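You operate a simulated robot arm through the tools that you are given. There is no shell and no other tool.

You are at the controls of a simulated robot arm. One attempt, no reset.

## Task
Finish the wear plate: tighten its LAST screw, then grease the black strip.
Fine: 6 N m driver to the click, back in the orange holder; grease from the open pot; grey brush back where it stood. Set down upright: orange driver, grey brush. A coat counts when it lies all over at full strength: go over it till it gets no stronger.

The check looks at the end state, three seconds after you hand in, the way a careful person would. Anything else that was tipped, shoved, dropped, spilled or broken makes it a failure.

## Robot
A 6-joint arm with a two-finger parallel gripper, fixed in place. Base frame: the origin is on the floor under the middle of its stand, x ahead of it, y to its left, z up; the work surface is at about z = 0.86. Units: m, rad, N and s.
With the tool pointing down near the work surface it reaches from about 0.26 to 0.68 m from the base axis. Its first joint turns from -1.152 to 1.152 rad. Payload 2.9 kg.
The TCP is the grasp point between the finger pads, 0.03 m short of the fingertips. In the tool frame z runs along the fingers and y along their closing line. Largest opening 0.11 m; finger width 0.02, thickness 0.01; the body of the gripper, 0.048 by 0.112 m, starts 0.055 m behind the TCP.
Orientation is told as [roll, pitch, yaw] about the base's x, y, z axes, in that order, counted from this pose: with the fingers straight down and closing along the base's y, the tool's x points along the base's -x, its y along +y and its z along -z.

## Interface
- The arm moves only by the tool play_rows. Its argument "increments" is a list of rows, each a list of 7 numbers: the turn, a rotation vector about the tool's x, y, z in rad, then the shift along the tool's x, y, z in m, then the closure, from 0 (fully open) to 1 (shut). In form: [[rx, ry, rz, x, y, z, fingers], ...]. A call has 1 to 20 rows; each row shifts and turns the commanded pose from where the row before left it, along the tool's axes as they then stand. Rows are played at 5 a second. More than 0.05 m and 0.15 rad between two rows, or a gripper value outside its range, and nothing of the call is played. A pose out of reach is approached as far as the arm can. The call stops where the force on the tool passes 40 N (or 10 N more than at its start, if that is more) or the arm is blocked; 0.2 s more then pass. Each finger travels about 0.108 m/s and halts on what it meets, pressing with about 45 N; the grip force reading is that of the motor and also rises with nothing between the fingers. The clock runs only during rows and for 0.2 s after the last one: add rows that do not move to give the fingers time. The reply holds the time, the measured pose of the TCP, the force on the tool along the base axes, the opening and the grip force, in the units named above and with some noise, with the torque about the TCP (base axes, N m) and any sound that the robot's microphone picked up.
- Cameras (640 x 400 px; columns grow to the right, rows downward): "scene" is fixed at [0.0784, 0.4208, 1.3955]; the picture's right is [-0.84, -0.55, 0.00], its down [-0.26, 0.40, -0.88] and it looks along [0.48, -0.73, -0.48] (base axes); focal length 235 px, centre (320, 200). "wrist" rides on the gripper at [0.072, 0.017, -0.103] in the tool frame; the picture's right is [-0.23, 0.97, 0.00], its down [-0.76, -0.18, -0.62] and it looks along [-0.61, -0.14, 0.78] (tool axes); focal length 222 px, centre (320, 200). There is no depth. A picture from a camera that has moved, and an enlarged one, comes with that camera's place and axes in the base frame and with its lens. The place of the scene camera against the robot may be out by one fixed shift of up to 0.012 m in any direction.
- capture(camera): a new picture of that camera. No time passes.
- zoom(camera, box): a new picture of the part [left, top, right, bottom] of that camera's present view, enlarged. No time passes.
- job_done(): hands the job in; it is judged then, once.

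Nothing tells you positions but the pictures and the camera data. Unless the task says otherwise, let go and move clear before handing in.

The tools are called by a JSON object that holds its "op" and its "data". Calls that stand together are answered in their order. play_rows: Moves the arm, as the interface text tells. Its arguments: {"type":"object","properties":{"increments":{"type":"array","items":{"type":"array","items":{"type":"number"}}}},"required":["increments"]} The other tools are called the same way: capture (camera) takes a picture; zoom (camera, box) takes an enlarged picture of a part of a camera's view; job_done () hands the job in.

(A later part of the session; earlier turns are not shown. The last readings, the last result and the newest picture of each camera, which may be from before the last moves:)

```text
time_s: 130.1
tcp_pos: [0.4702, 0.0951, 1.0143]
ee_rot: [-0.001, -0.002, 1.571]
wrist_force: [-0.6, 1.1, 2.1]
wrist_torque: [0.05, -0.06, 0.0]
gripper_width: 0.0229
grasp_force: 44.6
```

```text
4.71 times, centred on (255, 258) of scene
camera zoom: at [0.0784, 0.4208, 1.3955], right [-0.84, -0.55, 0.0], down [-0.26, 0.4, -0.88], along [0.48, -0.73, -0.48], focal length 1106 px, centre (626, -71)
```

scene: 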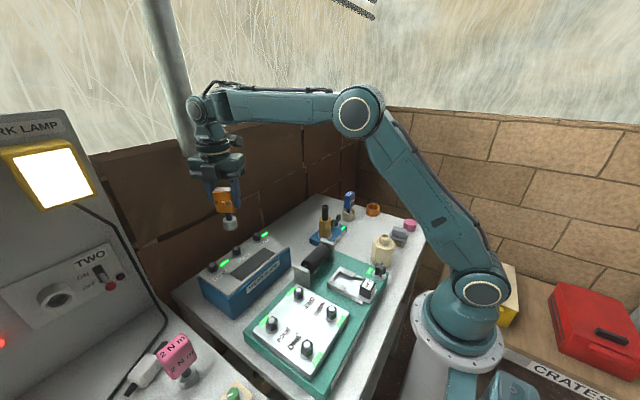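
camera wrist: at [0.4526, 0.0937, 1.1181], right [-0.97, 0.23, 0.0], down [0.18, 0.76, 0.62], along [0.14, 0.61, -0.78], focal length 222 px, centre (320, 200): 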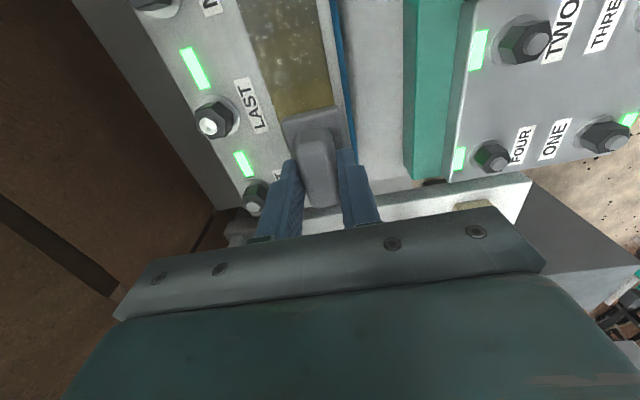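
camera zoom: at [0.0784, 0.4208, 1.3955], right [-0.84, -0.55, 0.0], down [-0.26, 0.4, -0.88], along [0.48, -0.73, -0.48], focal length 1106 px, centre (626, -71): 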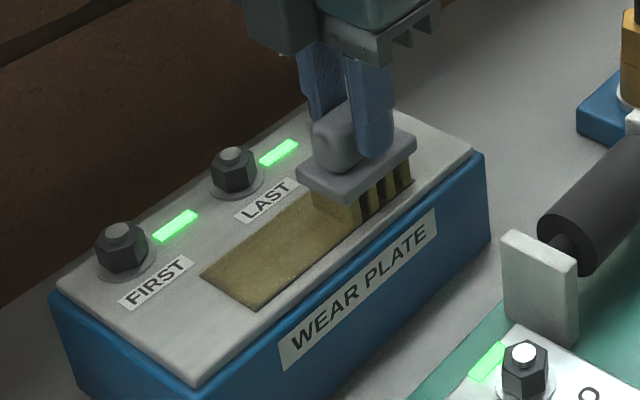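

{"op": "play_rows", "data": {"increments": [[0, 0, 0, 0, 0, 0.0005, 1], [0, 0, 0, -0.012, 0, 0, 1], [0, 0, 0, -0.012, 0, 0, 1], [0, 0, 0, -0.012, 0, 0, 1], [0, 0, 0, -0.012, 0, 0, 1], [0, 0, 0, -0.012, 0, 0, 1], [0, 0, 0, -0.012, 0, 0, 1], [0, 0, 0, 0, -0.004, 0, 1], [0, 0, 0, 0, -0.004, 0, 1], [0, 0, 0, 0, -0.004, 0, 1], [0, 0, 0, 0.012, 0, 0, 1], [0, 0, 0, 0.012, 0, 0, 1], [0, 0, 0, 0.012, 0, 0, 1], [0, 0, 0, 0.012, 0, 0, 1], [0, 0, 0, 0.012, 0, 0, 1], [0, 0, 0, 0.012, 0, 0, 1], [0, 0, 0, 0, 0, 0, 1]]}}

{"op": "play_rows", "data": {"increments": [[0, 0, 0, 0, 0, -0.005, 1], [0, 0, 0, 0, 0, -0.03, 1], [0, 0, 0, 0, 0, -0.04, 1], [0, 0, 0, 0, 0, -0.04, 1], [0, 0, 0, 0.04, 0, 0, 1], [0, 0, 0, 0.04, 0, 0, 1], [0, 0, 0, 0, 0, 0, 1]]}}

{"op": "zoom", "data": {"camera": "scene", "box": [215, 225, 305, 295]}}

{"op": "capture", "data": {"camera": "wrist"}}

```text
time_s: 133.7
tcp_pos: [0.4824, 0.0964, 1.0141]
ee_rot: [0.0, -0.002, 1.571]
wrist_force: [0.5, 5.5, 15.7]
wrist_torque: [0.25, 0.01, -0.01]
gripper_width: 0.0232
grasp_force: 44.5
```

```text
time_s: 135.3
tcp_pos: [0.4814, 0.0152, 1.1283]
ee_rot: [0.003, -0.002, 1.57]
wrist_force: [0.2, 0.0, -0.7]
wrist_torque: [0.0, 0.01, 0.0]
gripper_width: 0.023
grasp_force: 44.7
```

```text
5.71 times, centred on (260, 260) of scene
camera zoom: at [0.0784, 0.4208, 1.3955], right [-0.84, -0.55, 0.0], down [-0.26, 0.4, -0.88], along [0.48, -0.73, -0.48], focal length 1342 px, centre (663, -143)
```

zoom: 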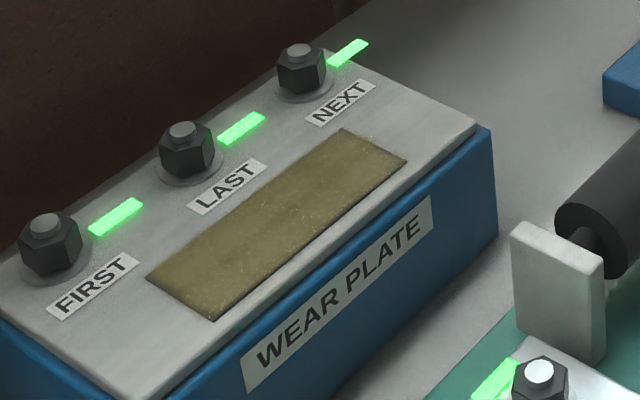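

```text
taken
camera wrist: at [0.465, -0.0562, 1.2329], right [-0.97, 0.23, 0.0], down [0.18, 0.76, 0.62], along [0.14, 0.61, -0.78], focal length 222 px, centre (320, 200)
```

wrist: 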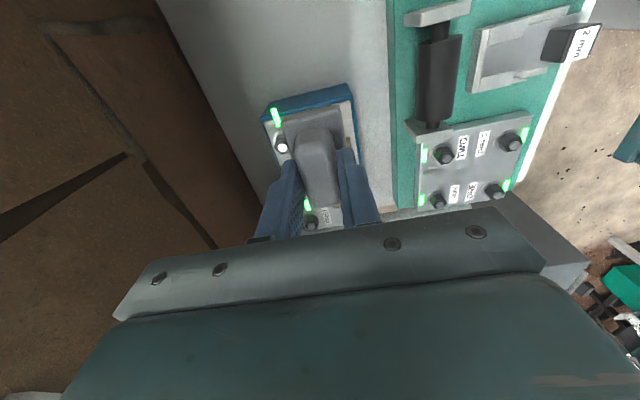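

The coat is on all over but mottled, with somewhat thinner edges. I'll zoom in to judge its strength.

{"op": "zoom", "data": {"camera": "scene", "box": [236, 244, 276, 284]}}

{"op": "zoom", "data": {"camera": "scene", "box": [254, 210, 280, 226]}}

{"op": "capture", "data": {"camera": "scene"}}

```text
10.00 times, centred on (256, 264) of scene
camera zoom: at [0.0784, 0.4208, 1.3955], right [-0.84, -0.55, 0.0], down [-0.26, 0.4, -0.88], along [0.48, -0.73, -0.48], focal length 2349 px, centre (960, -440)
```

zoom: 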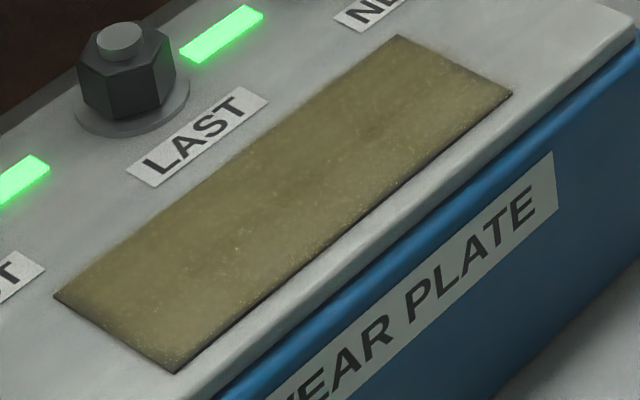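

```text
16.00 times, centred on (267, 218) of scene
camera zoom: at [0.0784, 0.4208, 1.3955], right [-0.84, -0.55, 0.0], down [-0.26, 0.4, -0.88], along [0.48, -0.73, -0.48], focal length 3759 px, centre (1168, -88)
```

zoom: 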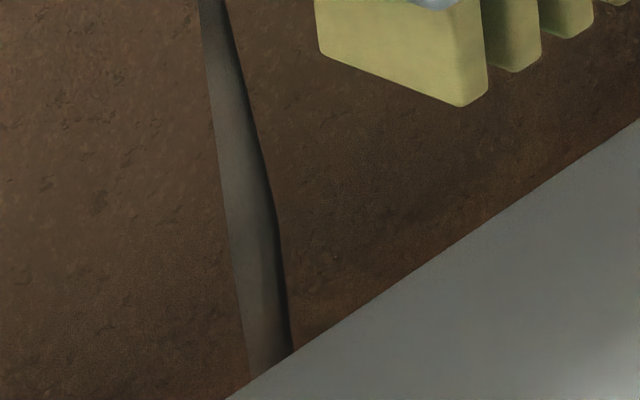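

```text
taken
```

scene: 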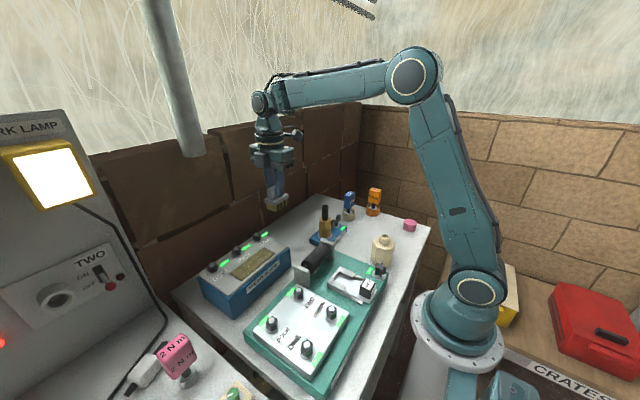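

Tufts are still loaded. I'll go over it again with several more passes over both lanes and compare the coat from the same view.

{"op": "play_rows", "data": {"increments": [[0, 0, 0, -0.04, 0, 0, 1], [0, 0, 0, -0.041, 0, 0, 1], [0, 0, 0, 0, 0, 0.04, 1], [0, 0, 0, 0, 0, 0.04, 1], [0, 0, 0, 0, 0, 0.025, 1], [0, 0, 0, 0, 0, 0.006, 1], [0, 0, 0, 0, 0, 0.003, 1], [0, 0, 0, 0, 0, 0, 1]]}}

```text
time_s: 137.1
tcp_pos: [0.4806, 0.0971, 1.0143]
ee_rot: [0.002, 0.001, 1.57]
wrist_force: [-0.8, 0.0, 0.0]
wrist_torque: [0.01, -0.02, -0.04]
gripper_width: 0.0229
grasp_force: 44.8
```

{"op": "play_rows", "data": {"increments": [[0, 0, 0, 0.001, 0, 0.001, 1], [0, 0, 0, -0.012, 0, 0, 1], [0, 0, 0, -0.012, 0, 0, 1], [0, 0, 0, -0.012, 0, 0, 1], [0, 0, 0, -0.012, 0, 0, 1], [0, 0, 0, -0.012, 0, 0, 1], [0, 0, 0, -0.012, 0, 0, 1], [0, 0, 0, 0, 0.004, 0, 1], [0, 0, 0, 0, 0.004, 0, 1], [0, 0, 0, 0, 0.004, 0, 1], [0, 0, 0, 0.012, 0, 0, 1], [0, 0, 0, 0.012, 0, 0, 1], [0, 0, 0, 0.012, 0, 0, 1], [0, 0, 0, 0.012, 0, 0, 1], [0, 0, 0, 0.012, 0, 0, 1], [0, 0, 0, 0.012, 0, 0, 1], [0, 0, 0, 0, 0, 0, 1]]}}

{"op": "play_rows", "data": {"increments": [[0, 0, 0, -0.012, 0, 0, 1], [0, 0, 0, -0.012, 0, 0, 1], [0, 0, 0, -0.012, 0, 0, 1], [0, 0, 0, -0.012, 0, 0, 1], [0, 0, 0, -0.012, 0, 0, 1], [0, 0, 0, -0.012, 0, 0, 1], [0, 0, 0, 0, -0.004, 0, 1], [0, 0, 0, 0, -0.004, 0, 1], [0, 0, 0, 0, -0.004, 0, 1], [0, 0, 0, 0.012, 0, 0, 1], [0, 0, 0, 0.012, 0, 0, 1], [0, 0, 0, 0.012, 0, 0, 1], [0, 0, 0, 0.012, 0, 0, 1], [0, 0, 0, 0.012, 0, 0, 1], [0, 0, 0, 0.012, 0, 0, 1], [0, 0, 0, 0, 0, 0, 1]]}}

{"op": "zoom", "data": {"camera": "scene", "box": [215, 225, 305, 295]}}

```text
time_s: 140.7
tcp_pos: [0.47, 0.0966, 1.0141]
ee_rot: [0.002, -0.001, 1.571]
wrist_force: [0.2, 4.2, 12.6]
wrist_torque: [0.22, -0.1, 0.04]
gripper_width: 0.0232
grasp_force: 44.7
```

```text
time_s: 144.1
tcp_pos: [0.4806, 0.0969, 1.0138]
ee_rot: [0.002, -0.003, 1.57]
wrist_force: [0.3, 2.5, 5.8]
wrist_torque: [0.14, -0.05, -0.01]
gripper_width: 0.0231
grasp_force: 44.9
```

```text
5.71 times, centred on (260, 260) of scene
camera zoom: at [0.0783, 0.4208, 1.3955], right [-0.84, -0.55, 0.0], down [-0.26, 0.4, -0.88], along [0.48, -0.73, -0.48], focal length 1342 px, centre (663, -143)
```

zoom: 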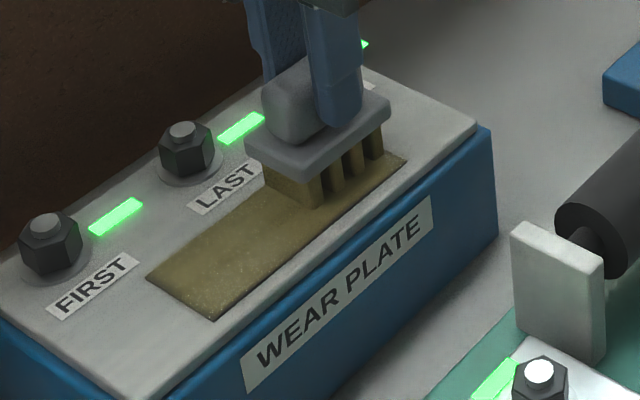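

{"op": "play_rows", "data": {"increments": [[0, 0, 0, 0, 0, -0.005, 1], [0, 0, 0, 0, 0, -0.03, 1], [0, 0, 0, 0, 0, -0.04, 1], [0, 0, 0, 0, 0, -0.04, 1], [0, 0, 0, 0.04, 0, 0, 1], [0, 0, 0, 0.04, 0, 0, 1], [0, 0, 0, 0, 0, 0, 1]]}}

{"op": "zoom", "data": {"camera": "scene", "box": [215, 225, 305, 295]}}

{"op": "zoom", "data": {"camera": "scene", "box": [236, 244, 276, 284]}}

```text
time_s: 145.7
tcp_pos: [0.482, 0.0166, 1.1291]
ee_rot: [0.001, -0.002, 1.573]
wrist_force: [0.4, 0.2, -1.7]
wrist_torque: [0.0, -0.01, -0.01]
gripper_width: 0.0235
grasp_force: 45.0
```

```text
5.71 times, centred on (260, 260) of scene
camera zoom: at [0.0784, 0.4208, 1.3955], right [-0.84, -0.55, 0.0], down [-0.26, 0.4, -0.88], along [0.48, -0.73, -0.48], focal length 1342 px, centre (663, -143)
```

zoom: 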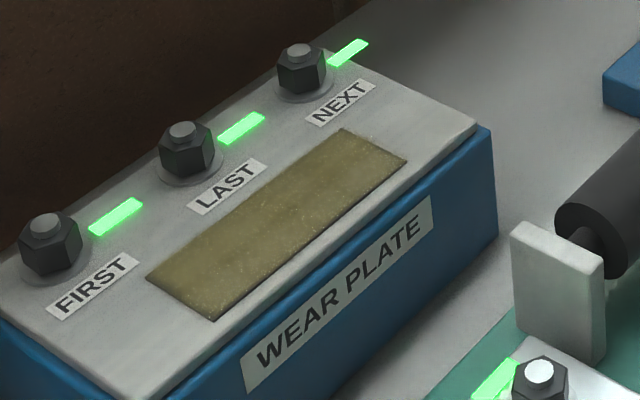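

```text
10.00 times, centred on (256, 264) of scene
camera zoom: at [0.0784, 0.4208, 1.3955], right [-0.84, -0.55, 0.0], down [-0.26, 0.4, -0.88], along [0.48, -0.73, -0.48], focal length 2349 px, centre (960, -440)
```

zoom: 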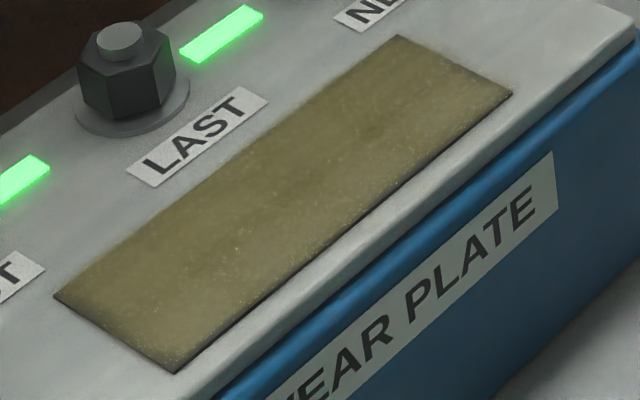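

The two pictures look practically the same, so the coat seems no longer to strengthen. I'll shift the brush aside to see the strip straight with the wrist camera and check the edges.

{"op": "play_rows", "data": {"increments": [[0, 0, 0, -0.02, 0.04, 0, 1], [0, 0, 0, -0.02, 0.04, 0, 1], [0, 0, 0, -0.02, 0.04, 0, 1], [0, 0, 0, 0, 0, 0, 1], [0, 0, 0, 0, 0, 0, 1]]}}

{"op": "capture", "data": {"camera": "wrist"}}

{"op": "zoom", "data": {"camera": "wrist", "box": [180, 70, 310, 190]}}

```text
time_s: 146.9
tcp_pos: [0.3604, 0.0773, 1.1301]
ee_rot: [0.002, -0.001, 1.571]
wrist_force: [0.0, -0.2, -0.7]
wrist_torque: [-0.01, -0.01, -0.03]
gripper_width: 0.0231
grasp_force: 44.9
```

```text
taken
camera wrist: at [0.3437, 0.0052, 1.2332], right [-0.97, 0.23, 0.0], down [0.18, 0.76, 0.62], along [0.14, 0.61, -0.78], focal length 222 px, centre (320, 200)
```

wrist: 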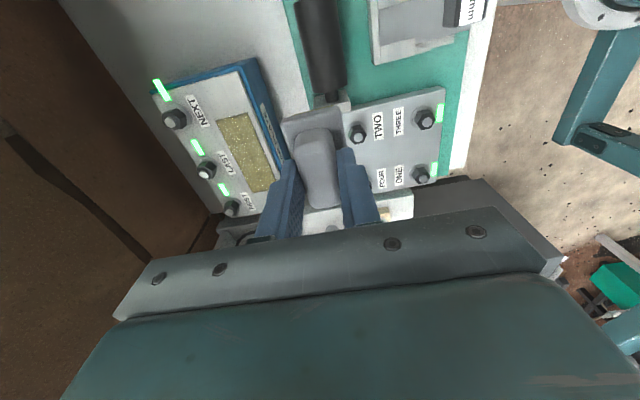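

```text
3.33 times, centred on (245, 130) of wrist
camera zoom: at [0.3437, 0.0052, 1.2332], right [-0.97, 0.23, 0.0], down [0.18, 0.76, 0.62], along [0.14, 0.61, -0.78], focal length 740 px, centre (570, 433)
```

zoom: 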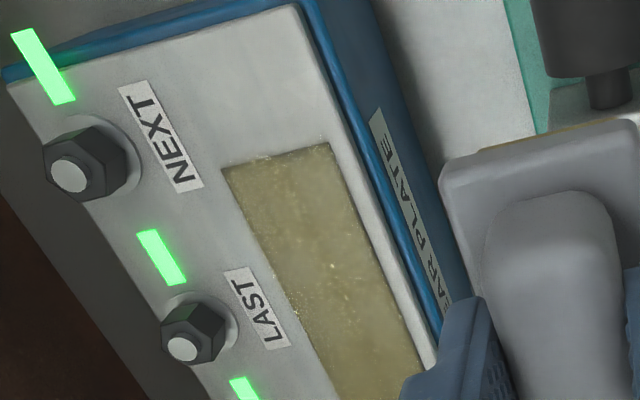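

{"op": "zoom", "data": {"camera": "wrist", "box": [210, 105, 262, 155]}}

{"op": "zoom", "data": {"camera": "wrist", "box": [225, 145, 285, 195]}}

```text
8.00 times, centred on (236, 130) of wrist
camera zoom: at [0.3437, 0.0052, 1.2332], right [-0.97, 0.23, 0.0], down [0.18, 0.76, 0.62], along [0.14, 0.61, -0.78], focal length 1777 px, centre (992, 760)
```

zoom: 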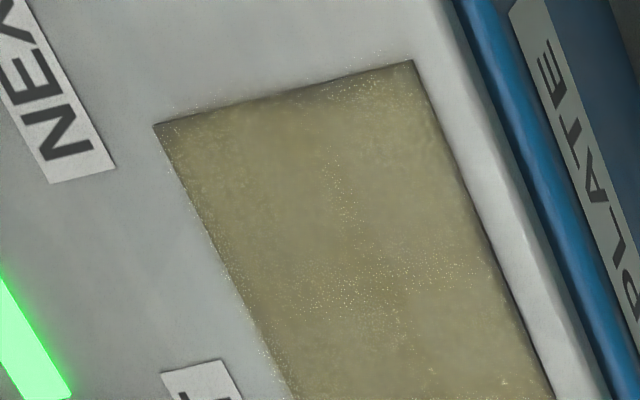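

```text
8.00 times, centred on (255, 170) of wrist
camera zoom: at [0.3437, 0.0052, 1.2332], right [-0.97, 0.23, 0.0], down [0.18, 0.76, 0.62], along [0.14, 0.61, -0.78], focal length 1777 px, centre (840, 440)
```

zoom: 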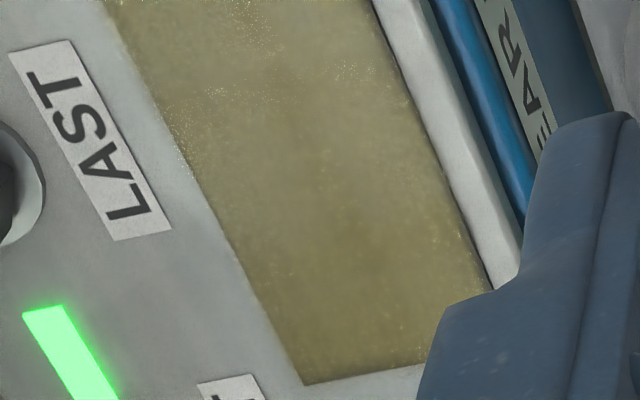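

The coat lies all over with only a slightly fainter rim at the edges. To be sure it is at full strength, I'll reload the brush and go over it again, a little wider; first back to the pot.

{"op": "play_rows", "data": {"increments": [[0, 0, 0.1377, 0, 0, 0, 1], [0, 0, 0.1377, 0, 0, 0, 1], [0, 0, 0.1377, 0, 0, 0, 1], [0, 0, 0.1377, 0, 0, 0, 1], [0, 0, 0.1377, 0, 0, 0, 1], [0, 0, 0.1377, 0, 0, 0, 1], [0, 0, 0.1377, 0, 0, 0, 1], [0, 0, 0.1377, 0, 0, 0, 1], [0, 0, 0.1377, 0, 0, 0, 1], [0, 0, 0.1377, 0, 0, 0, 1], [0, 0, 0.1377, 0, 0, 0, 1], [0, 0, 0, 0.02247, -0.03193, 0, 1], [0, 0, 0, 0.02247, -0.03193, 0, 1], [0, 0, 0, 0.02247, -0.03193, 0, 1], [0, 0, 0, 0.02247, -0.03193, 0, 1], [0, 0, 0, 0.02247, -0.03193, 0, 1], [0, 0, 0, 0.02247, -0.03193, 0, 1], [0, 0, 0, 0.02247, -0.03193, 0, 1], [0, 0, 0, 0, 0, 0.03, 1], [0, 0, 0, 0, 0, 0, 1]]}}

{"op": "zoom", "data": {"camera": "scene", "box": [350, 190, 410, 260]}}

```text
time_s: 151.1
tcp_pos: [0.215, -0.156, 1.0967]
ee_rot: [0.002, 0.001, 0.057]
wrist_force: [-0.1, -0.1, -1.0]
wrist_torque: [0.0, -0.01, -0.03]
gripper_width: 0.0231
grasp_force: 44.7
```

```text
5.71 times, centred on (380, 225) of scene
camera zoom: at [0.0784, 0.4208, 1.3955], right [-0.84, -0.55, 0.0], down [-0.26, 0.4, -0.88], along [0.48, -0.73, -0.48], focal length 1342 px, centre (-23, 57)
```

zoom: 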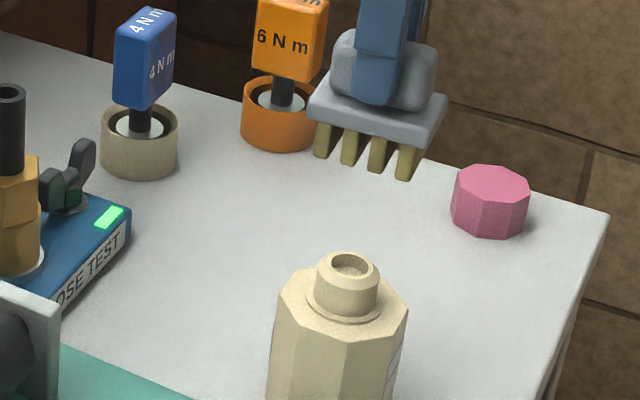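

{"op": "play_rows", "data": {"increments": [[0, 0, 0, -0.0007, 0.0008, 0.025, 1], [0, 0, 0, 0, 0, 0.025, 1], [0, 0, 0, 0, 0, 0.013, 1], [0, 0, 0, 0, 0, 0, 1]]}}

{"op": "play_rows", "data": {"increments": [[0, 0, 0, 0, 0, 0.0015, 1], [0, 0, 0, 0, 0, 0, 1]]}}

{"op": "play_rows", "data": {"increments": [[0, 0, 0, 0, 0, 0.0008, 1], [0, 0, 0, 0, 0, 0, 1]]}}

```text
time_s: 152.1
tcp_pos: [0.2163, -0.1556, 1.0357]
ee_rot: [0.001, 0.002, 0.056]
wrist_force: [-0.2, -0.3, -1.2]
wrist_torque: [0.01, 0.0, -0.03]
gripper_width: 0.0229
grasp_force: 45.2
```

```text
time_s: 152.7
tcp_pos: [0.2169, -0.1532, 1.0332]
ee_rot: [0.001, 0.001, 0.056]
wrist_force: [0.3, -0.7, -1.0]
wrist_torque: [0.02, -0.01, -0.01]
gripper_width: 0.0231
grasp_force: 45.1
```

```text
time_s: 153.3
tcp_pos: [0.2166, -0.1542, 1.0341]
ee_rot: [0.001, 0.003, 0.056]
wrist_force: [0.4, -0.8, -0.8]
wrist_torque: [-0.02, 0.07, 0.0]
gripper_width: 0.0229
grasp_force: 45.1
```

{"op": "play_rows", "data": {"increments": [[0, 0, 0, 0, 0, 0.001, 1], [0, 0, 0, 0, 0, 0, 1]]}}

{"op": "play_rows", "data": {"increments": [[0, 0, 0, 0, 0, 0.001, 1], [0, 0, 0, 0, 0, 0, 1]]}}

{"op": "play_rows", "data": {"increments": [[0, 0, 0, 0, 0, 0.0006, 1], [0, 0, 0, 0, 0, 0, 1]]}}

```text
time_s: 153.9
tcp_pos: [0.2161, -0.1561, 1.0326]
ee_rot: [0.002, 0.003, 0.057]
wrist_force: [-0.1, -0.4, 0.2]
wrist_torque: [0.01, -0.03, 0.03]
gripper_width: 0.0233
grasp_force: 45.3
```

```text
time_s: 154.5
tcp_pos: [0.2159, -0.1546, 1.0316]
ee_rot: [0.001, 0.002, 0.057]
wrist_force: [0.4, 0.2, -0.9]
wrist_torque: [0.02, -0.01, 0.01]
gripper_width: 0.0232
grasp_force: 45.3
```

```text
time_s: 155.1
tcp_pos: [0.2174, -0.1555, 1.0309]
ee_rot: [0.002, 0.001, 0.054]
wrist_force: [-0.2, 0.1, -0.2]
wrist_torque: [-0.02, -0.01, -0.02]
gripper_width: 0.0228
grasp_force: 45.0
```

{"op": "play_rows", "data": {"increments": [[0, 0, 0, 0, 0, 0.0006, 1], [0, 0, 0, 0, 0, 0, 1]]}}

{"op": "play_rows", "data": {"increments": [[0, 0, 0, 0, 0, 0.0006, 1], [0, 0, 0, 0, 0, 0, 1]]}}

{"op": "play_rows", "data": {"increments": [[0, 0, 0, 0, 0, 0.0005, 1], [0, 0, 0, 0, 0, 0, 1]]}}

```text
time_s: 155.7
tcp_pos: [0.2171, -0.1549, 1.0315]
ee_rot: [0.001, 0.002, 0.057]
wrist_force: [0.0, 0.1, -0.8]
wrist_torque: [-0.04, -0.02, 0.02]
gripper_width: 0.0228
grasp_force: 45.2
```

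```text
time_s: 156.3
tcp_pos: [0.2181, -0.1553, 1.0306]
ee_rot: [0.002, 0.001, 0.057]
wrist_force: [-0.8, 0.1, -0.1]
wrist_torque: [0.01, 0.06, 0.0]
gripper_width: 0.0229
grasp_force: 44.7
```

```text
time_s: 156.9
tcp_pos: [0.2179, -0.1547, 1.0298]
ee_rot: [0.002, 0.004, 0.056]
wrist_force: [0.0, 0.5, -0.9]
wrist_torque: [-0.02, -0.01, 0.01]
gripper_width: 0.023
grasp_force: 45.0
```

{"op": "play_rows", "data": {"increments": [[0, 0, 0, 0, 0, 0.0005, 1], [0, 0, 0, 0, 0, 0, 1]]}}

{"op": "play_rows", "data": {"increments": [[0, 0, 0, 0, 0, 0.0005, 1], [0, 0, 0, 0, 0, 0, 1]]}}

{"op": "zoom", "data": {"camera": "scene", "box": [365, 215, 395, 250]}}

```text
time_s: 157.5
tcp_pos: [0.2166, -0.1549, 1.0288]
ee_rot: [0.001, 0.002, 0.055]
wrist_force: [-0.2, 0.6, -0.8]
wrist_torque: [-0.03, -0.01, 0.0]
gripper_width: 0.0229
grasp_force: 45.0
```

```text
time_s: 158.1
tcp_pos: [0.218, -0.1549, 1.0287]
ee_rot: [0.001, 0.0, 0.057]
wrist_force: [-1.7, 0.3, 10.3]
wrist_torque: [0.13, 0.16, -0.01]
gripper_width: 0.0228
grasp_force: 45.2
```

```text
11.43 times, centred on (380, 232) of scene
camera zoom: at [0.0783, 0.4209, 1.3955], right [-0.84, -0.55, 0.0], down [-0.26, 0.4, -0.88], along [0.48, -0.73, -0.48], focal length 2685 px, centre (-366, -171)
```

zoom: 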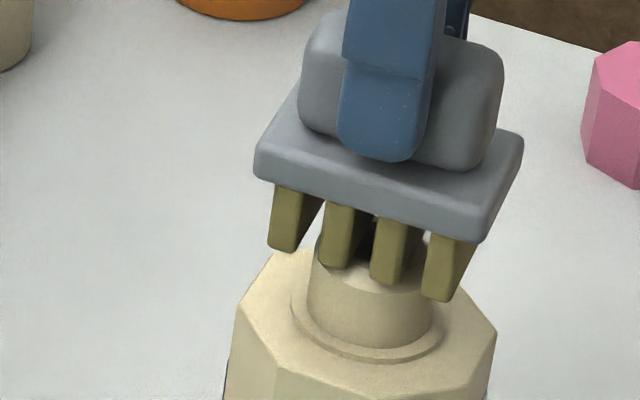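

Touched with 10 N, brush reloaded. Back up and over to the strip.

{"op": "play_rows", "data": {"increments": [[0, 0, 0, 0, 0, -0.005, 1], [0, 0, 0, 0, 0, -0.03, 1], [0, 0, 0, 0, 0, -0.035, 1], [0, 0, 0, 0, 0, -0.03, 1], [0, 0, 0, -0.03424, 0.03, 0, 1], [0, 0, 0, -0.03424, 0.03, 0, 1], [0, 0, 0, -0.03424, 0.03, 0, 1], [0, 0, 0, -0.03424, 0.03, 0, 1], [0, 0, 0, -0.03424, 0.03, 0, 1], [0, 0, 0, -0.03424, 0.03, 0, 1], [0, 0, 0, -0.03424, 0.03, 0, 1], [0, 0, 0, -0.03424, 0.03, 0, 1], [0, 0, 0, 0, 0, 0, 1]]}}

{"op": "play_rows", "data": {"increments": [[0, 0, -0.1377, 0, 0, 0, 1], [0, 0, -0.1377, 0, 0, 0, 1], [0, 0, -0.1377, 0, 0, 0, 1], [0, 0, -0.1377, 0, 0, 0, 1], [0, 0, -0.1377, 0, 0, 0, 1], [0, 0, -0.1377, 0, 0, 0, 1], [0, 0, -0.1377, 0, 0, 0, 1], [0, 0, -0.1377, 0, 0, 0, 1], [0, 0, -0.1377, 0, 0, 0, 1], [0, 0, -0.1377, 0, 0, 0, 1], [0, 0, -0.1377, 0, 0, 0, 1], [0, 0, 0, 0, 0, 0, 1]]}}

{"op": "zoom", "data": {"camera": "scene", "box": [215, 225, 305, 295]}}

```text
time_s: 160.9
tcp_pos: [0.4773, 0.1011, 1.1286]
ee_rot: [0.001, 0.001, 0.057]
wrist_force: [0.1, 0.0, -1.1]
wrist_torque: [0.0, -0.03, 0.03]
gripper_width: 0.023
grasp_force: 44.8
```

```text
time_s: 163.5
tcp_pos: [0.4765, 0.1, 1.1286]
ee_rot: [0.002, -0.002, 1.573]
wrist_force: [0.6, 0.6, -0.5]
wrist_torque: [-0.03, 0.0, -0.01]
gripper_width: 0.0231
grasp_force: 44.7
```

```text
5.71 times, centred on (260, 260) of scene
camera zoom: at [0.0784, 0.4208, 1.3955], right [-0.84, -0.55, 0.0], down [-0.26, 0.4, -0.88], along [0.48, -0.73, -0.48], focal length 1342 px, centre (663, -143)
```

zoom: 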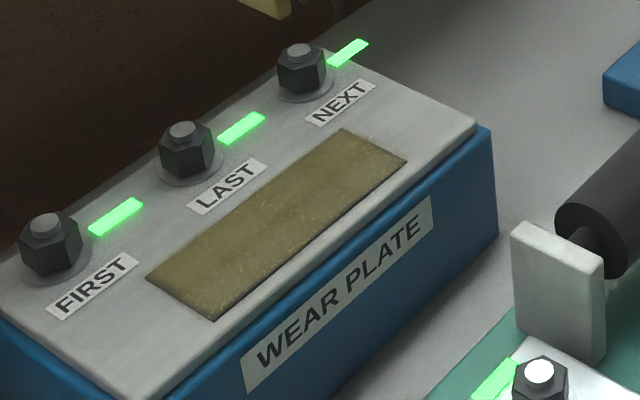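

Brush turned again; lane A at x ≈ 0.467, starting slightly past the -y end, down to contact.

{"op": "play_rows", "data": {"increments": [[0, 0, 0, 0.0085, 0.01, 0.03, 1], [0, 0, 0, 0, 0, 0.04, 1], [0, 0, 0, 0, 0, 0.035, 1], [0, 0, 0, 0, 0, 0.006, 1], [0, 0, 0, 0, 0, 0.0025, 1], [0, 0, 0, 0, 0, 0, 1]]}}

{"op": "play_rows", "data": {"increments": [[0, 0, 0, 0, 0, 0.0008, 1], [0, 0, 0, 0, 0, 0, 1]]}}

{"op": "play_rows", "data": {"increments": [[0, 0, 0, 0, 0, 0.0007, 1], [0, 0, 0, 0, 0, 0, 1]]}}

```text
time_s: 164.9
tcp_pos: [0.4673, 0.0915, 1.0147]
ee_rot: [0.001, 0.001, 1.572]
wrist_force: [0.5, 1.1, -0.8]
wrist_torque: [0.01, -0.03, 0.02]
gripper_width: 0.023
grasp_force: 45.2
```

```text
time_s: 165.5
tcp_pos: [0.4669, 0.091, 1.0145]
ee_rot: [0.002, 0.0, 1.57]
wrist_force: [-0.7, -1.2, 1.2]
wrist_torque: [-0.02, -0.03, -0.05]
gripper_width: 0.0229
grasp_force: 45.2
```

```text
time_s: 166.1
tcp_pos: [0.4676, 0.0909, 1.0134]
ee_rot: [-0.001, -0.001, 1.571]
wrist_force: [-1.5, -2.1, 9.3]
wrist_torque: [-0.08, 0.1, -0.01]
gripper_width: 0.023
grasp_force: 44.8
```

{"op": "play_rows", "data": {"increments": [[0, 0, 0, -0.0119, 0, 0, 1], [0, 0, 0, -0.0119, 0, 0, 1], [0, 0, 0, -0.0119, 0, 0, 1], [0, 0, 0, -0.0119, 0, 0, 1], [0, 0, 0, -0.0119, 0, 0, 1], [0, 0, 0, -0.0119, 0, 0, 1], [0, 0, 0, -0.0119, 0, 0, 1], [0, 0, 0, 0, -0.0045, 0, 1], [0, 0, 0, 0, -0.0045, 0, 1], [0, 0, 0, 0.0119, 0, 0, 1], [0, 0, 0, 0.0119, 0, 0, 1], [0, 0, 0, 0.0119, 0, 0, 1], [0, 0, 0, 0.0119, 0, 0, 1], [0, 0, 0, 0.0119, 0, 0, 1], [0, 0, 0, 0.0119, 0, 0, 1], [0, 0, 0, 0.0119, 0, 0, 1], [0, 0, 0, 0, 0, 0, 1]]}}

{"op": "play_rows", "data": {"increments": [[0, 0, 0, 0, -0.0045, 0, 1], [0, 0, 0, 0, -0.0045, 0, 1], [0, 0, 0, -0.0119, 0, 0, 1], [0, 0, 0, -0.0119, 0, 0, 1], [0, 0, 0, -0.0119, 0, 0, 1], [0, 0, 0, -0.0119, 0, 0, 1], [0, 0, 0, -0.0119, 0, 0, 1], [0, 0, 0, -0.0119, 0, 0, 1], [0, 0, 0, -0.0119, 0, 0, 1], [0, 0, 0, 0.0119, 0, 0, 1], [0, 0, 0, 0.0119, 0, 0, 1], [0, 0, 0, 0.0119, 0, 0, 1], [0, 0, 0, 0.0119, 0, 0, 1], [0, 0, 0, 0.0119, 0, 0, 1], [0, 0, 0, 0.0119, 0, 0, 1], [0, 0, 0, 0.0119, 0, 0, 1], [0, 0, 0, 0, 0, 0, 1]]}}

{"op": "zoom", "data": {"camera": "scene", "box": [215, 225, 305, 295]}}

```text
time_s: 169.7
tcp_pos: [0.4755, 0.0926, 1.0137]
ee_rot: [0.0, -0.002, 1.571]
wrist_force: [0.3, 2.3, 8.9]
wrist_torque: [0.13, -0.01, 0.03]
gripper_width: 0.023
grasp_force: 44.7
```

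```text
time_s: 173.3
tcp_pos: [0.485, 0.0909, 1.0131]
ee_rot: [0.003, -0.001, 1.571]
wrist_force: [1.0, 1.9, 7.8]
wrist_torque: [0.13, -0.09, 0.04]
gripper_width: 0.0229
grasp_force: 45.2
```

```text
5.71 times, centred on (260, 260) of scene
camera zoom: at [0.0783, 0.4208, 1.3955], right [-0.84, -0.55, 0.0], down [-0.26, 0.4, -0.88], along [0.48, -0.73, -0.48], focal length 1342 px, centre (663, -143)
```

zoom: 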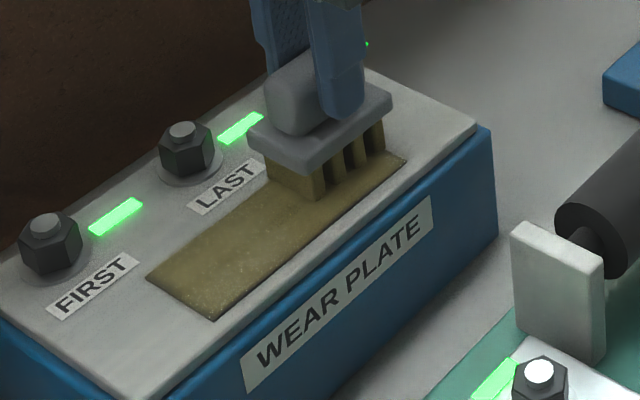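

{"op": "play_rows", "data": {"increments": [[0, 0, 0, -0.0119, 0, 0, 1], [0, 0, 0, -0.0119, 0, 0, 1], [0, 0, 0, -0.0119, 0, 0, 1], [0, 0, 0, -0.0119, 0, 0, 1], [0, 0, 0, -0.0119, 0, 0, 1], [0, 0, 0, -0.0119, 0, 0, 1], [0, 0, 0, -0.0119, 0, 0, 1], [0, 0, 0, 0, 0.0045, 0, 1], [0, 0, 0, 0, 0.0045, 0, 1], [0, 0, 0, 0.0119, 0, 0, 1], [0, 0, 0, 0.0119, 0, 0, 1], [0, 0, 0, 0.0119, 0, 0, 1], [0, 0, 0, 0.0119, 0, 0, 1], [0, 0, 0, 0.0119, 0, 0, 1], [0, 0, 0, 0.0119, 0, 0, 1], [0, 0, 0, 0.0119, 0, 0, 1], [0, 0, 0, 0, 0, 0, 1]]}}

{"op": "play_rows", "data": {"increments": [[0, 0, 0, 0, 0.0045, 0, 1], [0, 0, 0, 0, 0.0045, 0, 1], [0, 0, 0, -0.0119, 0, 0, 1], [0, 0, 0, -0.0119, 0, 0, 1], [0, 0, 0, -0.0119, 0, 0, 1], [0, 0, 0, -0.0119, 0, 0, 1], [0, 0, 0, -0.0119, 0, 0, 1], [0, 0, 0, -0.0119, 0, 0, 1], [0, 0, 0, -0.0119, 0, 0, 1], [0, 0, 0, 0.0119, 0, 0, 1], [0, 0, 0, 0.0119, 0, 0, 1], [0, 0, 0, 0.0119, 0, 0, 1], [0, 0, 0, 0.0119, 0, 0, 1], [0, 0, 0, 0.0119, 0, 0, 1], [0, 0, 0, 0.0119, 0, 0, 1], [0, 0, 0, 0.0119, 0, 0, 1], [0, 0, 0, 0, 0, 0, 1]]}}

{"op": "play_rows", "data": {"increments": [[0, 0, 0, 0, 0, -0.005, 1], [0, 0, 0, 0, 0, -0.03, 1], [0, 0, 0, 0, 0, -0.04, 1], [0, 0, 0, 0, 0, -0.04, 1], [0, 0, 0, 0.005, 0.04, 0, 1], [0, 0, 0, 0.005, 0.04, 0, 1], [0, 0, 0, 0.005, 0.03, 0, 1], [0, 0, 0, 0, 0, 0, 1], [0, 0, 0, 0, 0, 0, 1]]}}

{"op": "zoom", "data": {"camera": "scene", "box": [236, 244, 276, 284]}}

{"op": "capture", "data": {"camera": "wrist"}}

```text
time_s: 176.9
tcp_pos: [0.4757, 0.0913, 1.0142]
ee_rot: [0.002, -0.003, 1.57]
wrist_force: [0.5, 5.2, 16.0]
wrist_torque: [0.26, -0.05, 0.03]
gripper_width: 0.023
grasp_force: 44.9
```

```text
time_s: 180.5
tcp_pos: [0.4665, 0.0911, 1.014]
ee_rot: [0.001, -0.002, 1.57]
wrist_force: [0.9, 3.7, 8.4]
wrist_torque: [0.14, -0.08, 0.03]
gripper_width: 0.0229
grasp_force: 45.0
```

```text
time_s: 182.5
tcp_pos: [0.3554, 0.0789, 1.1285]
ee_rot: [0.0, 0.0, 1.573]
wrist_force: [0.2, 0.3, -0.5]
wrist_torque: [-0.04, -0.05, -0.02]
gripper_width: 0.0229
grasp_force: 45.1
```

```text
10.00 times, centred on (256, 264) of scene
camera zoom: at [0.0784, 0.4208, 1.3955], right [-0.84, -0.55, 0.0], down [-0.26, 0.4, -0.88], along [0.48, -0.73, -0.48], focal length 2349 px, centre (960, -440)
```

zoom: 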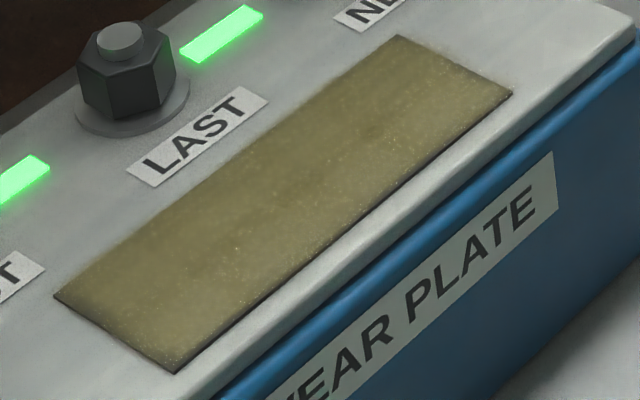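

```text
taken
camera wrist: at [0.34, 0.0055, 1.2321], right [-0.97, 0.23, 0.0], down [0.18, 0.76, 0.62], along [0.14, 0.61, -0.78], focal length 222 px, centre (320, 200)
```

wrist: 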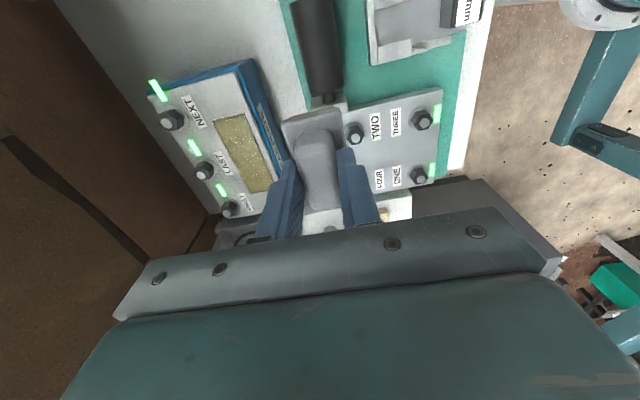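

{"op": "zoom", "data": {"camera": "wrist", "box": [207, 105, 259, 155]}}

{"op": "zoom", "data": {"camera": "wrist", "box": [222, 145, 282, 195]}}

```text
8.00 times, centred on (233, 130) of wrist
camera zoom: at [0.34, 0.0055, 1.2321], right [-0.97, 0.23, 0.0], down [0.18, 0.76, 0.62], along [0.14, 0.61, -0.78], focal length 1777 px, centre (1016, 760)
```

zoom: 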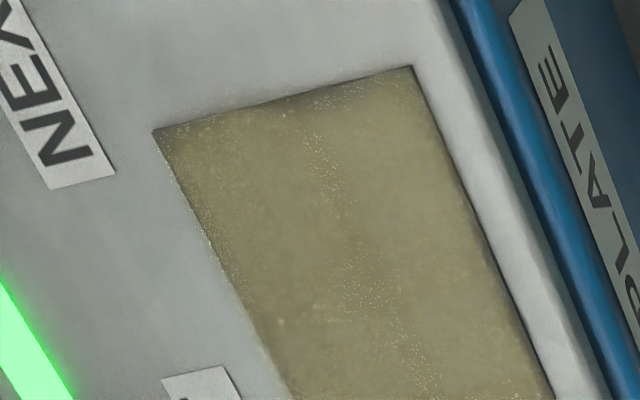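

```text
8.00 times, centred on (252, 170) of wrist
camera zoom: at [0.34, 0.0055, 1.2321], right [-0.97, 0.23, 0.0], down [0.18, 0.76, 0.62], along [0.14, 0.61, -0.78], focal length 1777 px, centre (864, 440)
```

zoom: 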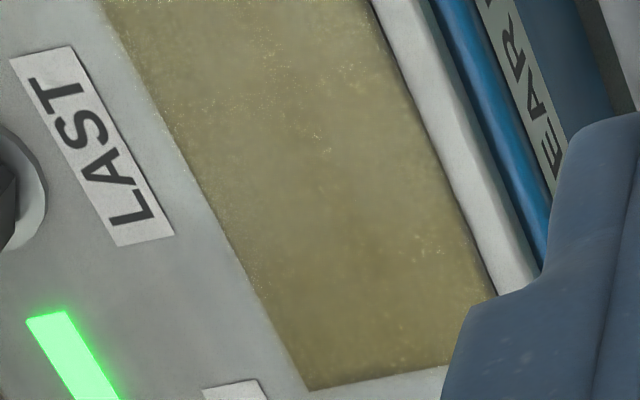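

The coat is even and hasn't changed visibly after reloading and eight more passes, so it's at full strength. Now I'll carry the brush back to where it stood.

{"op": "play_rows", "data": {"increments": [[0, 0, 0.1379, 0, 0, 0, 1], [0, 0, 0.1379, 0, 0, 0, 1], [0, 0, 0.1379, 0, 0, 0, 1], [0, 0, 0.1379, 0, 0, 0, 1], [0, 0, 0.1379, 0, 0, 0, 1], [0, 0, 0.1379, 0, 0, 0, 1], [0, 0, 0.1379, 0, 0, 0, 1], [0, 0, 0.1379, 0, 0, 0, 1], [0, 0, 0.1379, 0, 0, 0, 1], [0, 0, 0.1379, 0, 0, 0, 1], [0, 0, 0.1379, 0, 0, 0, 1], [0, 0, 0, 0.0193, -0.03753, 0, 1], [0, 0, 0, 0.0193, -0.03753, 0, 1], [0, 0, 0, 0.0193, -0.03753, 0, 1], [0, 0, 0, 0.0193, -0.03753, 0, 1], [0, 0, 0, 0.0193, -0.03753, 0, 1], [0, 0, 0, 0.0193, -0.03753, 0, 1], [0, 0, 0, 0.0193, -0.03753, 0, 1], [0, 0, 0, 0.0193, -0.03753, 0, 1], [0, 0, 0, 0.0193, -0.03753, 0, 1]]}}

{"op": "play_rows", "data": {"increments": [[0, 0, 0, 0, 0, 0, 1]]}}

{"op": "capture", "data": {"camera": "wrist"}}

```text
time_s: 186.7
tcp_pos: [0.2031, -0.269, 1.13]
ee_rot: [0.0, 0.003, 0.057]
wrist_force: [-0.1, 0.3, 0.0]
wrist_torque: [0.02, 0.02, 0.04]
gripper_width: 0.023
grasp_force: 44.6
```

```text
time_s: 187.1
tcp_pos: [0.2037, -0.2692, 1.1295]
ee_rot: [0.0, 0.002, 0.055]
wrist_force: [-0.2, 0.6, -0.6]
wrist_torque: [-0.01, 0.02, 0.02]
gripper_width: 0.0231
grasp_force: 45.3
```

```text
taken
camera wrist: at [0.13, -0.256, 1.2328], right [0.17, 0.98, 0.0], down [0.77, -0.14, 0.62], along [0.61, -0.11, -0.78], focal length 222 px, centre (320, 200)
```

wrist: 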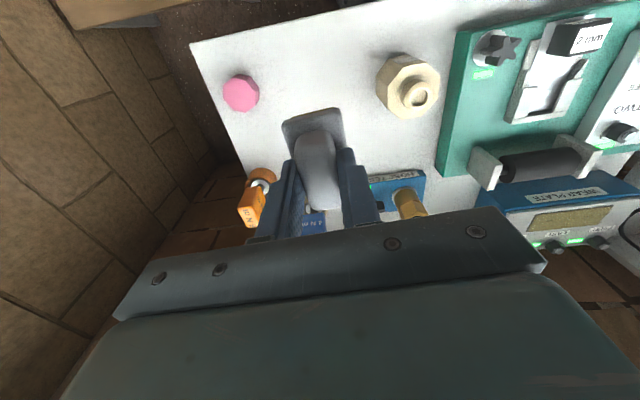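

Over the old spot to within about 1.5 mm. Correcting that and lowering to just above the bench.

{"op": "play_rows", "data": {"increments": [[0, 0, 0, 0.0015, -0.0004, 0.04, 1], [0, 0, 0, 0, 0, 0.04, 1], [0, 0, 0, 0, 0, 0.04, 1], [0, 0, 0, 0, 0, 0.04, 1], [0, 0, 0, 0, 0, 0.025, 1], [0, 0, 0, 0, 0, 0.008, 1], [0, 0, 0, 0, 0, 0.003, 1], [0, 0, 0, 0, 0, 0, 1]]}}

{"op": "zoom", "data": {"camera": "scene", "box": [380, 215, 420, 255]}}

{"op": "play_rows", "data": {"increments": [[0, 0, 0, 0, 0, 0.0015, 1], [0, 0, 0, 0, 0, 0, 1]]}}

{"op": "play_rows", "data": {"increments": [[0, 0, 0, 0, 0, 0.001, 1], [0, 0, 0, 0, 0, 0, 1]]}}

```text
time_s: 188.9
tcp_pos: [0.2009, -0.2703, 0.9341]
ee_rot: [0.002, 0.002, 0.055]
wrist_force: [0.1, 0.1, -1.4]
wrist_torque: [0.0, 0.04, 0.0]
gripper_width: 0.0227
grasp_force: 45.6
```

```text
10.00 times, centred on (400, 235) of scene
camera zoom: at [0.0784, 0.4208, 1.3955], right [-0.84, -0.55, 0.0], down [-0.26, 0.4, -0.88], along [0.48, -0.73, -0.48], focal length 2349 px, centre (-480, -150)
```

zoom: 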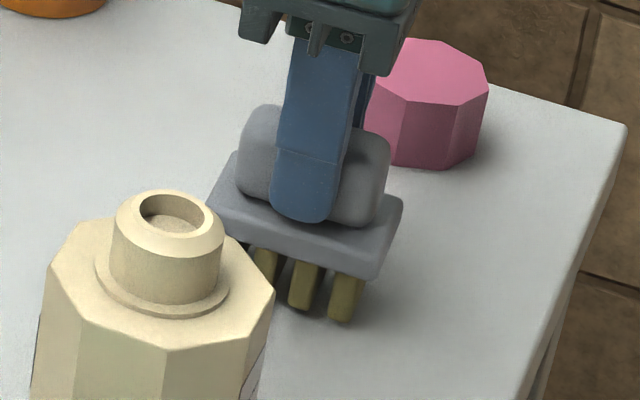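

```text
time_s: 189.5
tcp_pos: [0.2002, -0.2705, 0.9311]
ee_rot: [0.001, 0.003, 0.056]
wrist_force: [0.2, 0.7, -1.5]
wrist_torque: [-0.02, 0.0, 0.01]
gripper_width: 0.0228
grasp_force: 45.1
```

```text
time_s: 190.1
tcp_pos: [0.2006, -0.269, 0.9307]
ee_rot: [0.002, 0.002, 0.053]
wrist_force: [-0.5, -0.8, -1.0]
wrist_torque: [0.01, -0.01, 0.01]
gripper_width: 0.0231
grasp_force: 44.9
```

{"op": "play_rows", "data": {"increments": [[0, 0, 0, 0, 0, 0.001, 1], [0, 0, 0, 0, 0, 0, 1]]}}

{"op": "play_rows", "data": {"increments": [[0, 0, 0, 0, 0, 0.0007, 1], [0, 0, 0, 0, 0, 0, 1]]}}

{"op": "zoom", "data": {"camera": "scene", "box": [380, 215, 420, 255]}}

```text
time_s: 190.7
tcp_pos: [0.2002, -0.2714, 0.9302]
ee_rot: [-0.001, 0.002, 0.054]
wrist_force: [-0.4, 0.9, 3.5]
wrist_torque: [0.01, -0.07, 0.01]
gripper_width: 0.023
grasp_force: 45.4
```

```text
time_s: 191.3
tcp_pos: [0.1999, -0.2701, 0.929]
ee_rot: [-0.001, 0.0, 0.055]
wrist_force: [-2.7, 3.4, 23.8]
wrist_torque: [0.2, -0.08, 0.01]
gripper_width: 0.0229
grasp_force: 45.0
```

```text
10.00 times, centred on (400, 235) of scene
camera zoom: at [0.0782, 0.4211, 1.3955], right [-0.84, -0.55, 0.0], down [-0.26, 0.4, -0.88], along [0.48, -0.73, -0.48], focal length 2349 px, centre (-480, -150)
```

zoom: 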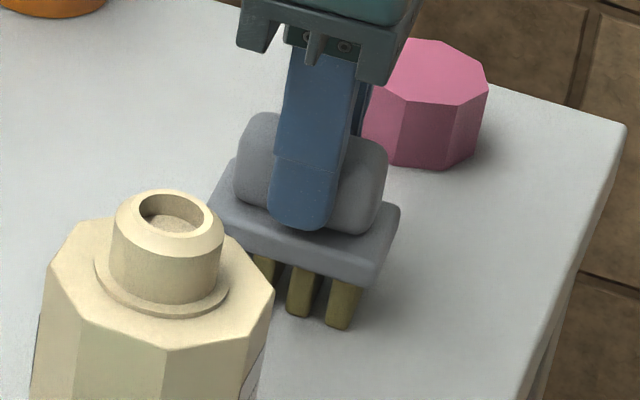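

It stands on the bench in the same spot as before. I'll ease off the pressure and open gently.

{"op": "play_rows", "data": {"increments": [[0, 0, 0, 0, 0, -0.0008, 1], [0, 0, 0, 0, 0, 0, 1], [0, 0, 0, 0, 0, 0, 0.7], [0, 0, 0, 0, 0, 0, 0.5], [0, 0, 0, 0, 0, 0, 0.4], [0, 0, 0, 0, 0, 0, 0.36], [0, 0, 0, 0, 0, 0, 0.36]]}}

{"op": "zoom", "data": {"camera": "scene", "box": [380, 215, 420, 255]}}

{"op": "zoom", "data": {"camera": "wrist", "box": [240, 80, 420, 240]}}

```text
time_s: 192.9
tcp_pos: [0.2005, -0.2695, 0.9295]
ee_rot: [-0.002, 0.002, 0.054]
wrist_force: [-0.7, 0.2, -0.2]
wrist_torque: [0.01, 0.02, 0.03]
gripper_width: 0.0709
grasp_force: 0.2
```

```text
10.00 times, centred on (400, 235) of scene
camera zoom: at [0.0784, 0.4208, 1.3955], right [-0.84, -0.55, 0.0], down [-0.26, 0.4, -0.88], along [0.48, -0.73, -0.48], focal length 2349 px, centre (-480, -150)
```

zoom: 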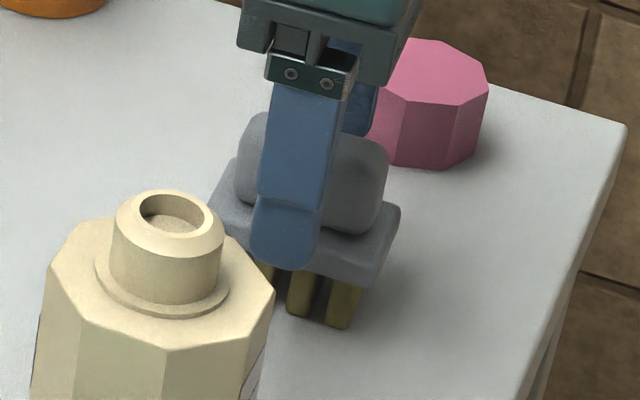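

```text
2.50 times, centred on (330, 160) of wrist
camera zoom: at [0.1274, -0.2563, 1.0328], right [0.17, 0.98, 0.0], down [0.77, -0.14, 0.62], along [0.61, -0.11, -0.78], focal length 555 px, centre (295, 300)
```

zoom: 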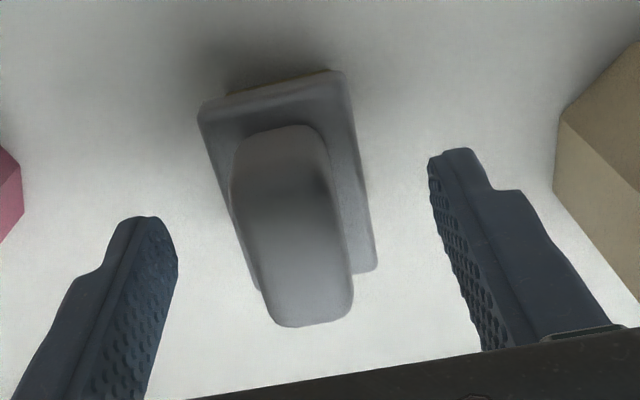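

The brush stands upright where it was. Rising straight up and clear, then a final look over everything.

{"op": "play_rows", "data": {"increments": [[0, 0, 0, 0, 0, -0.02, 0.36], [0, 0, 0, 0, 0, -0.04, 0.36], [0, 0, 0, 0, 0, -0.045, 0.36], [0, 0, 0, 0, 0, -0.045, 0.36], [0, 0, 0, 0, 0, -0.045, 0.36], [0, 0, 0, 0, 0, -0.045, 0.36], [0, 0, 0, 0, 0, 0, 0.2], [0, 0, 0, 0, 0, 0, 0]]}}

{"op": "capture", "data": {"camera": "scene"}}

{"op": "capture", "data": {"camera": "wrist"}}

{"op": "zoom", "data": {"camera": "scene", "box": [330, 170, 430, 270]}}

{"op": "zoom", "data": {"camera": "scene", "box": [170, 215, 330, 320]}}

```text
time_s: 194.7
tcp_pos: [0.2007, -0.2709, 1.1691]
ee_rot: [0.004, 0.004, 0.054]
wrist_force: [-1.1, 0.1, -0.5]
wrist_torque: [-0.01, 0.04, -0.02]
gripper_width: 0.1102
grasp_force: 0.1
```

```text
taken
```

scene: 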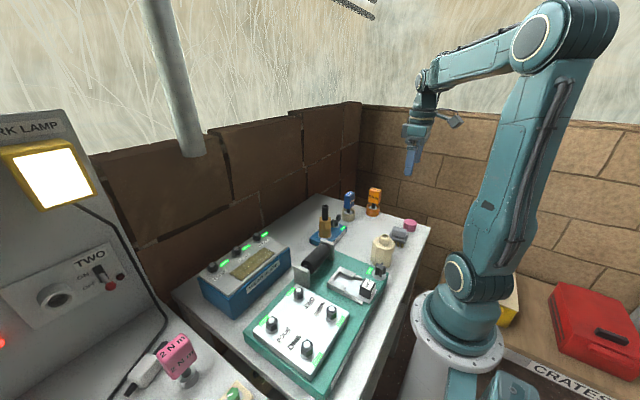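

```text
taken
camera wrist: at [0.1278, -0.2575, 1.2735], right [0.17, 0.98, 0.0], down [0.77, -0.14, 0.62], along [0.61, -0.11, -0.78], focal length 222 px, centre (320, 200)
```

wrist: 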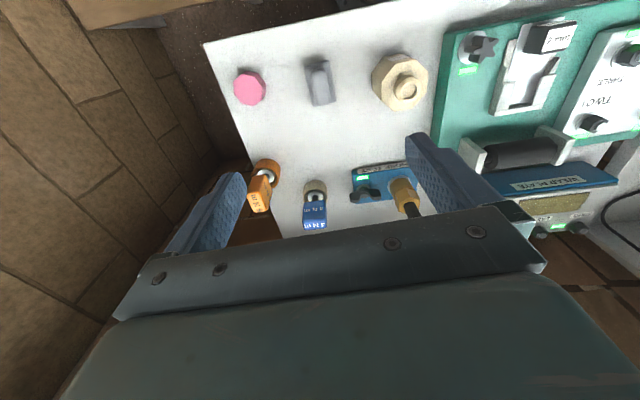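

```text
4.00 times, centred on (380, 220) of scene
camera zoom: at [0.0784, 0.4208, 1.3955], right [-0.84, -0.55, 0.0], down [-0.26, 0.4, -0.88], along [0.48, -0.73, -0.48], focal length 940 px, centre (80, 120)
```

zoom: 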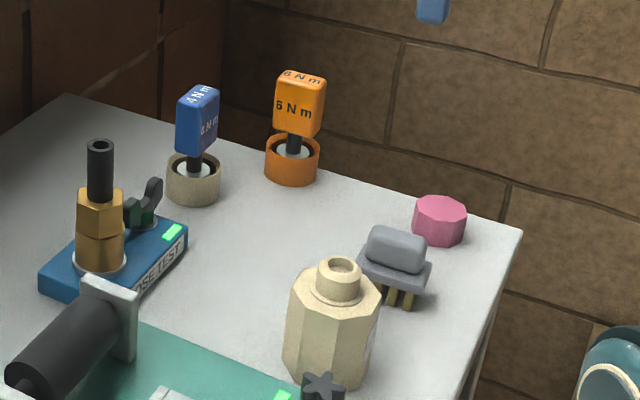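

```text
3.81 times, centred on (250, 268) of scene
camera zoom: at [0.0784, 0.4208, 1.3955], right [-0.84, -0.55, 0.0], down [-0.26, 0.4, -0.88], along [0.48, -0.73, -0.48], focal length 895 px, centre (587, -57)
```

zoom: 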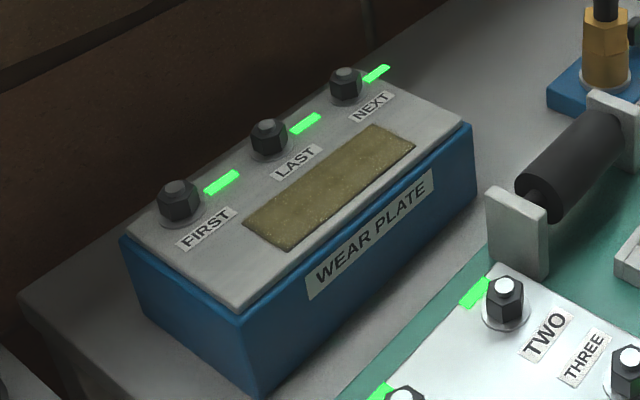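

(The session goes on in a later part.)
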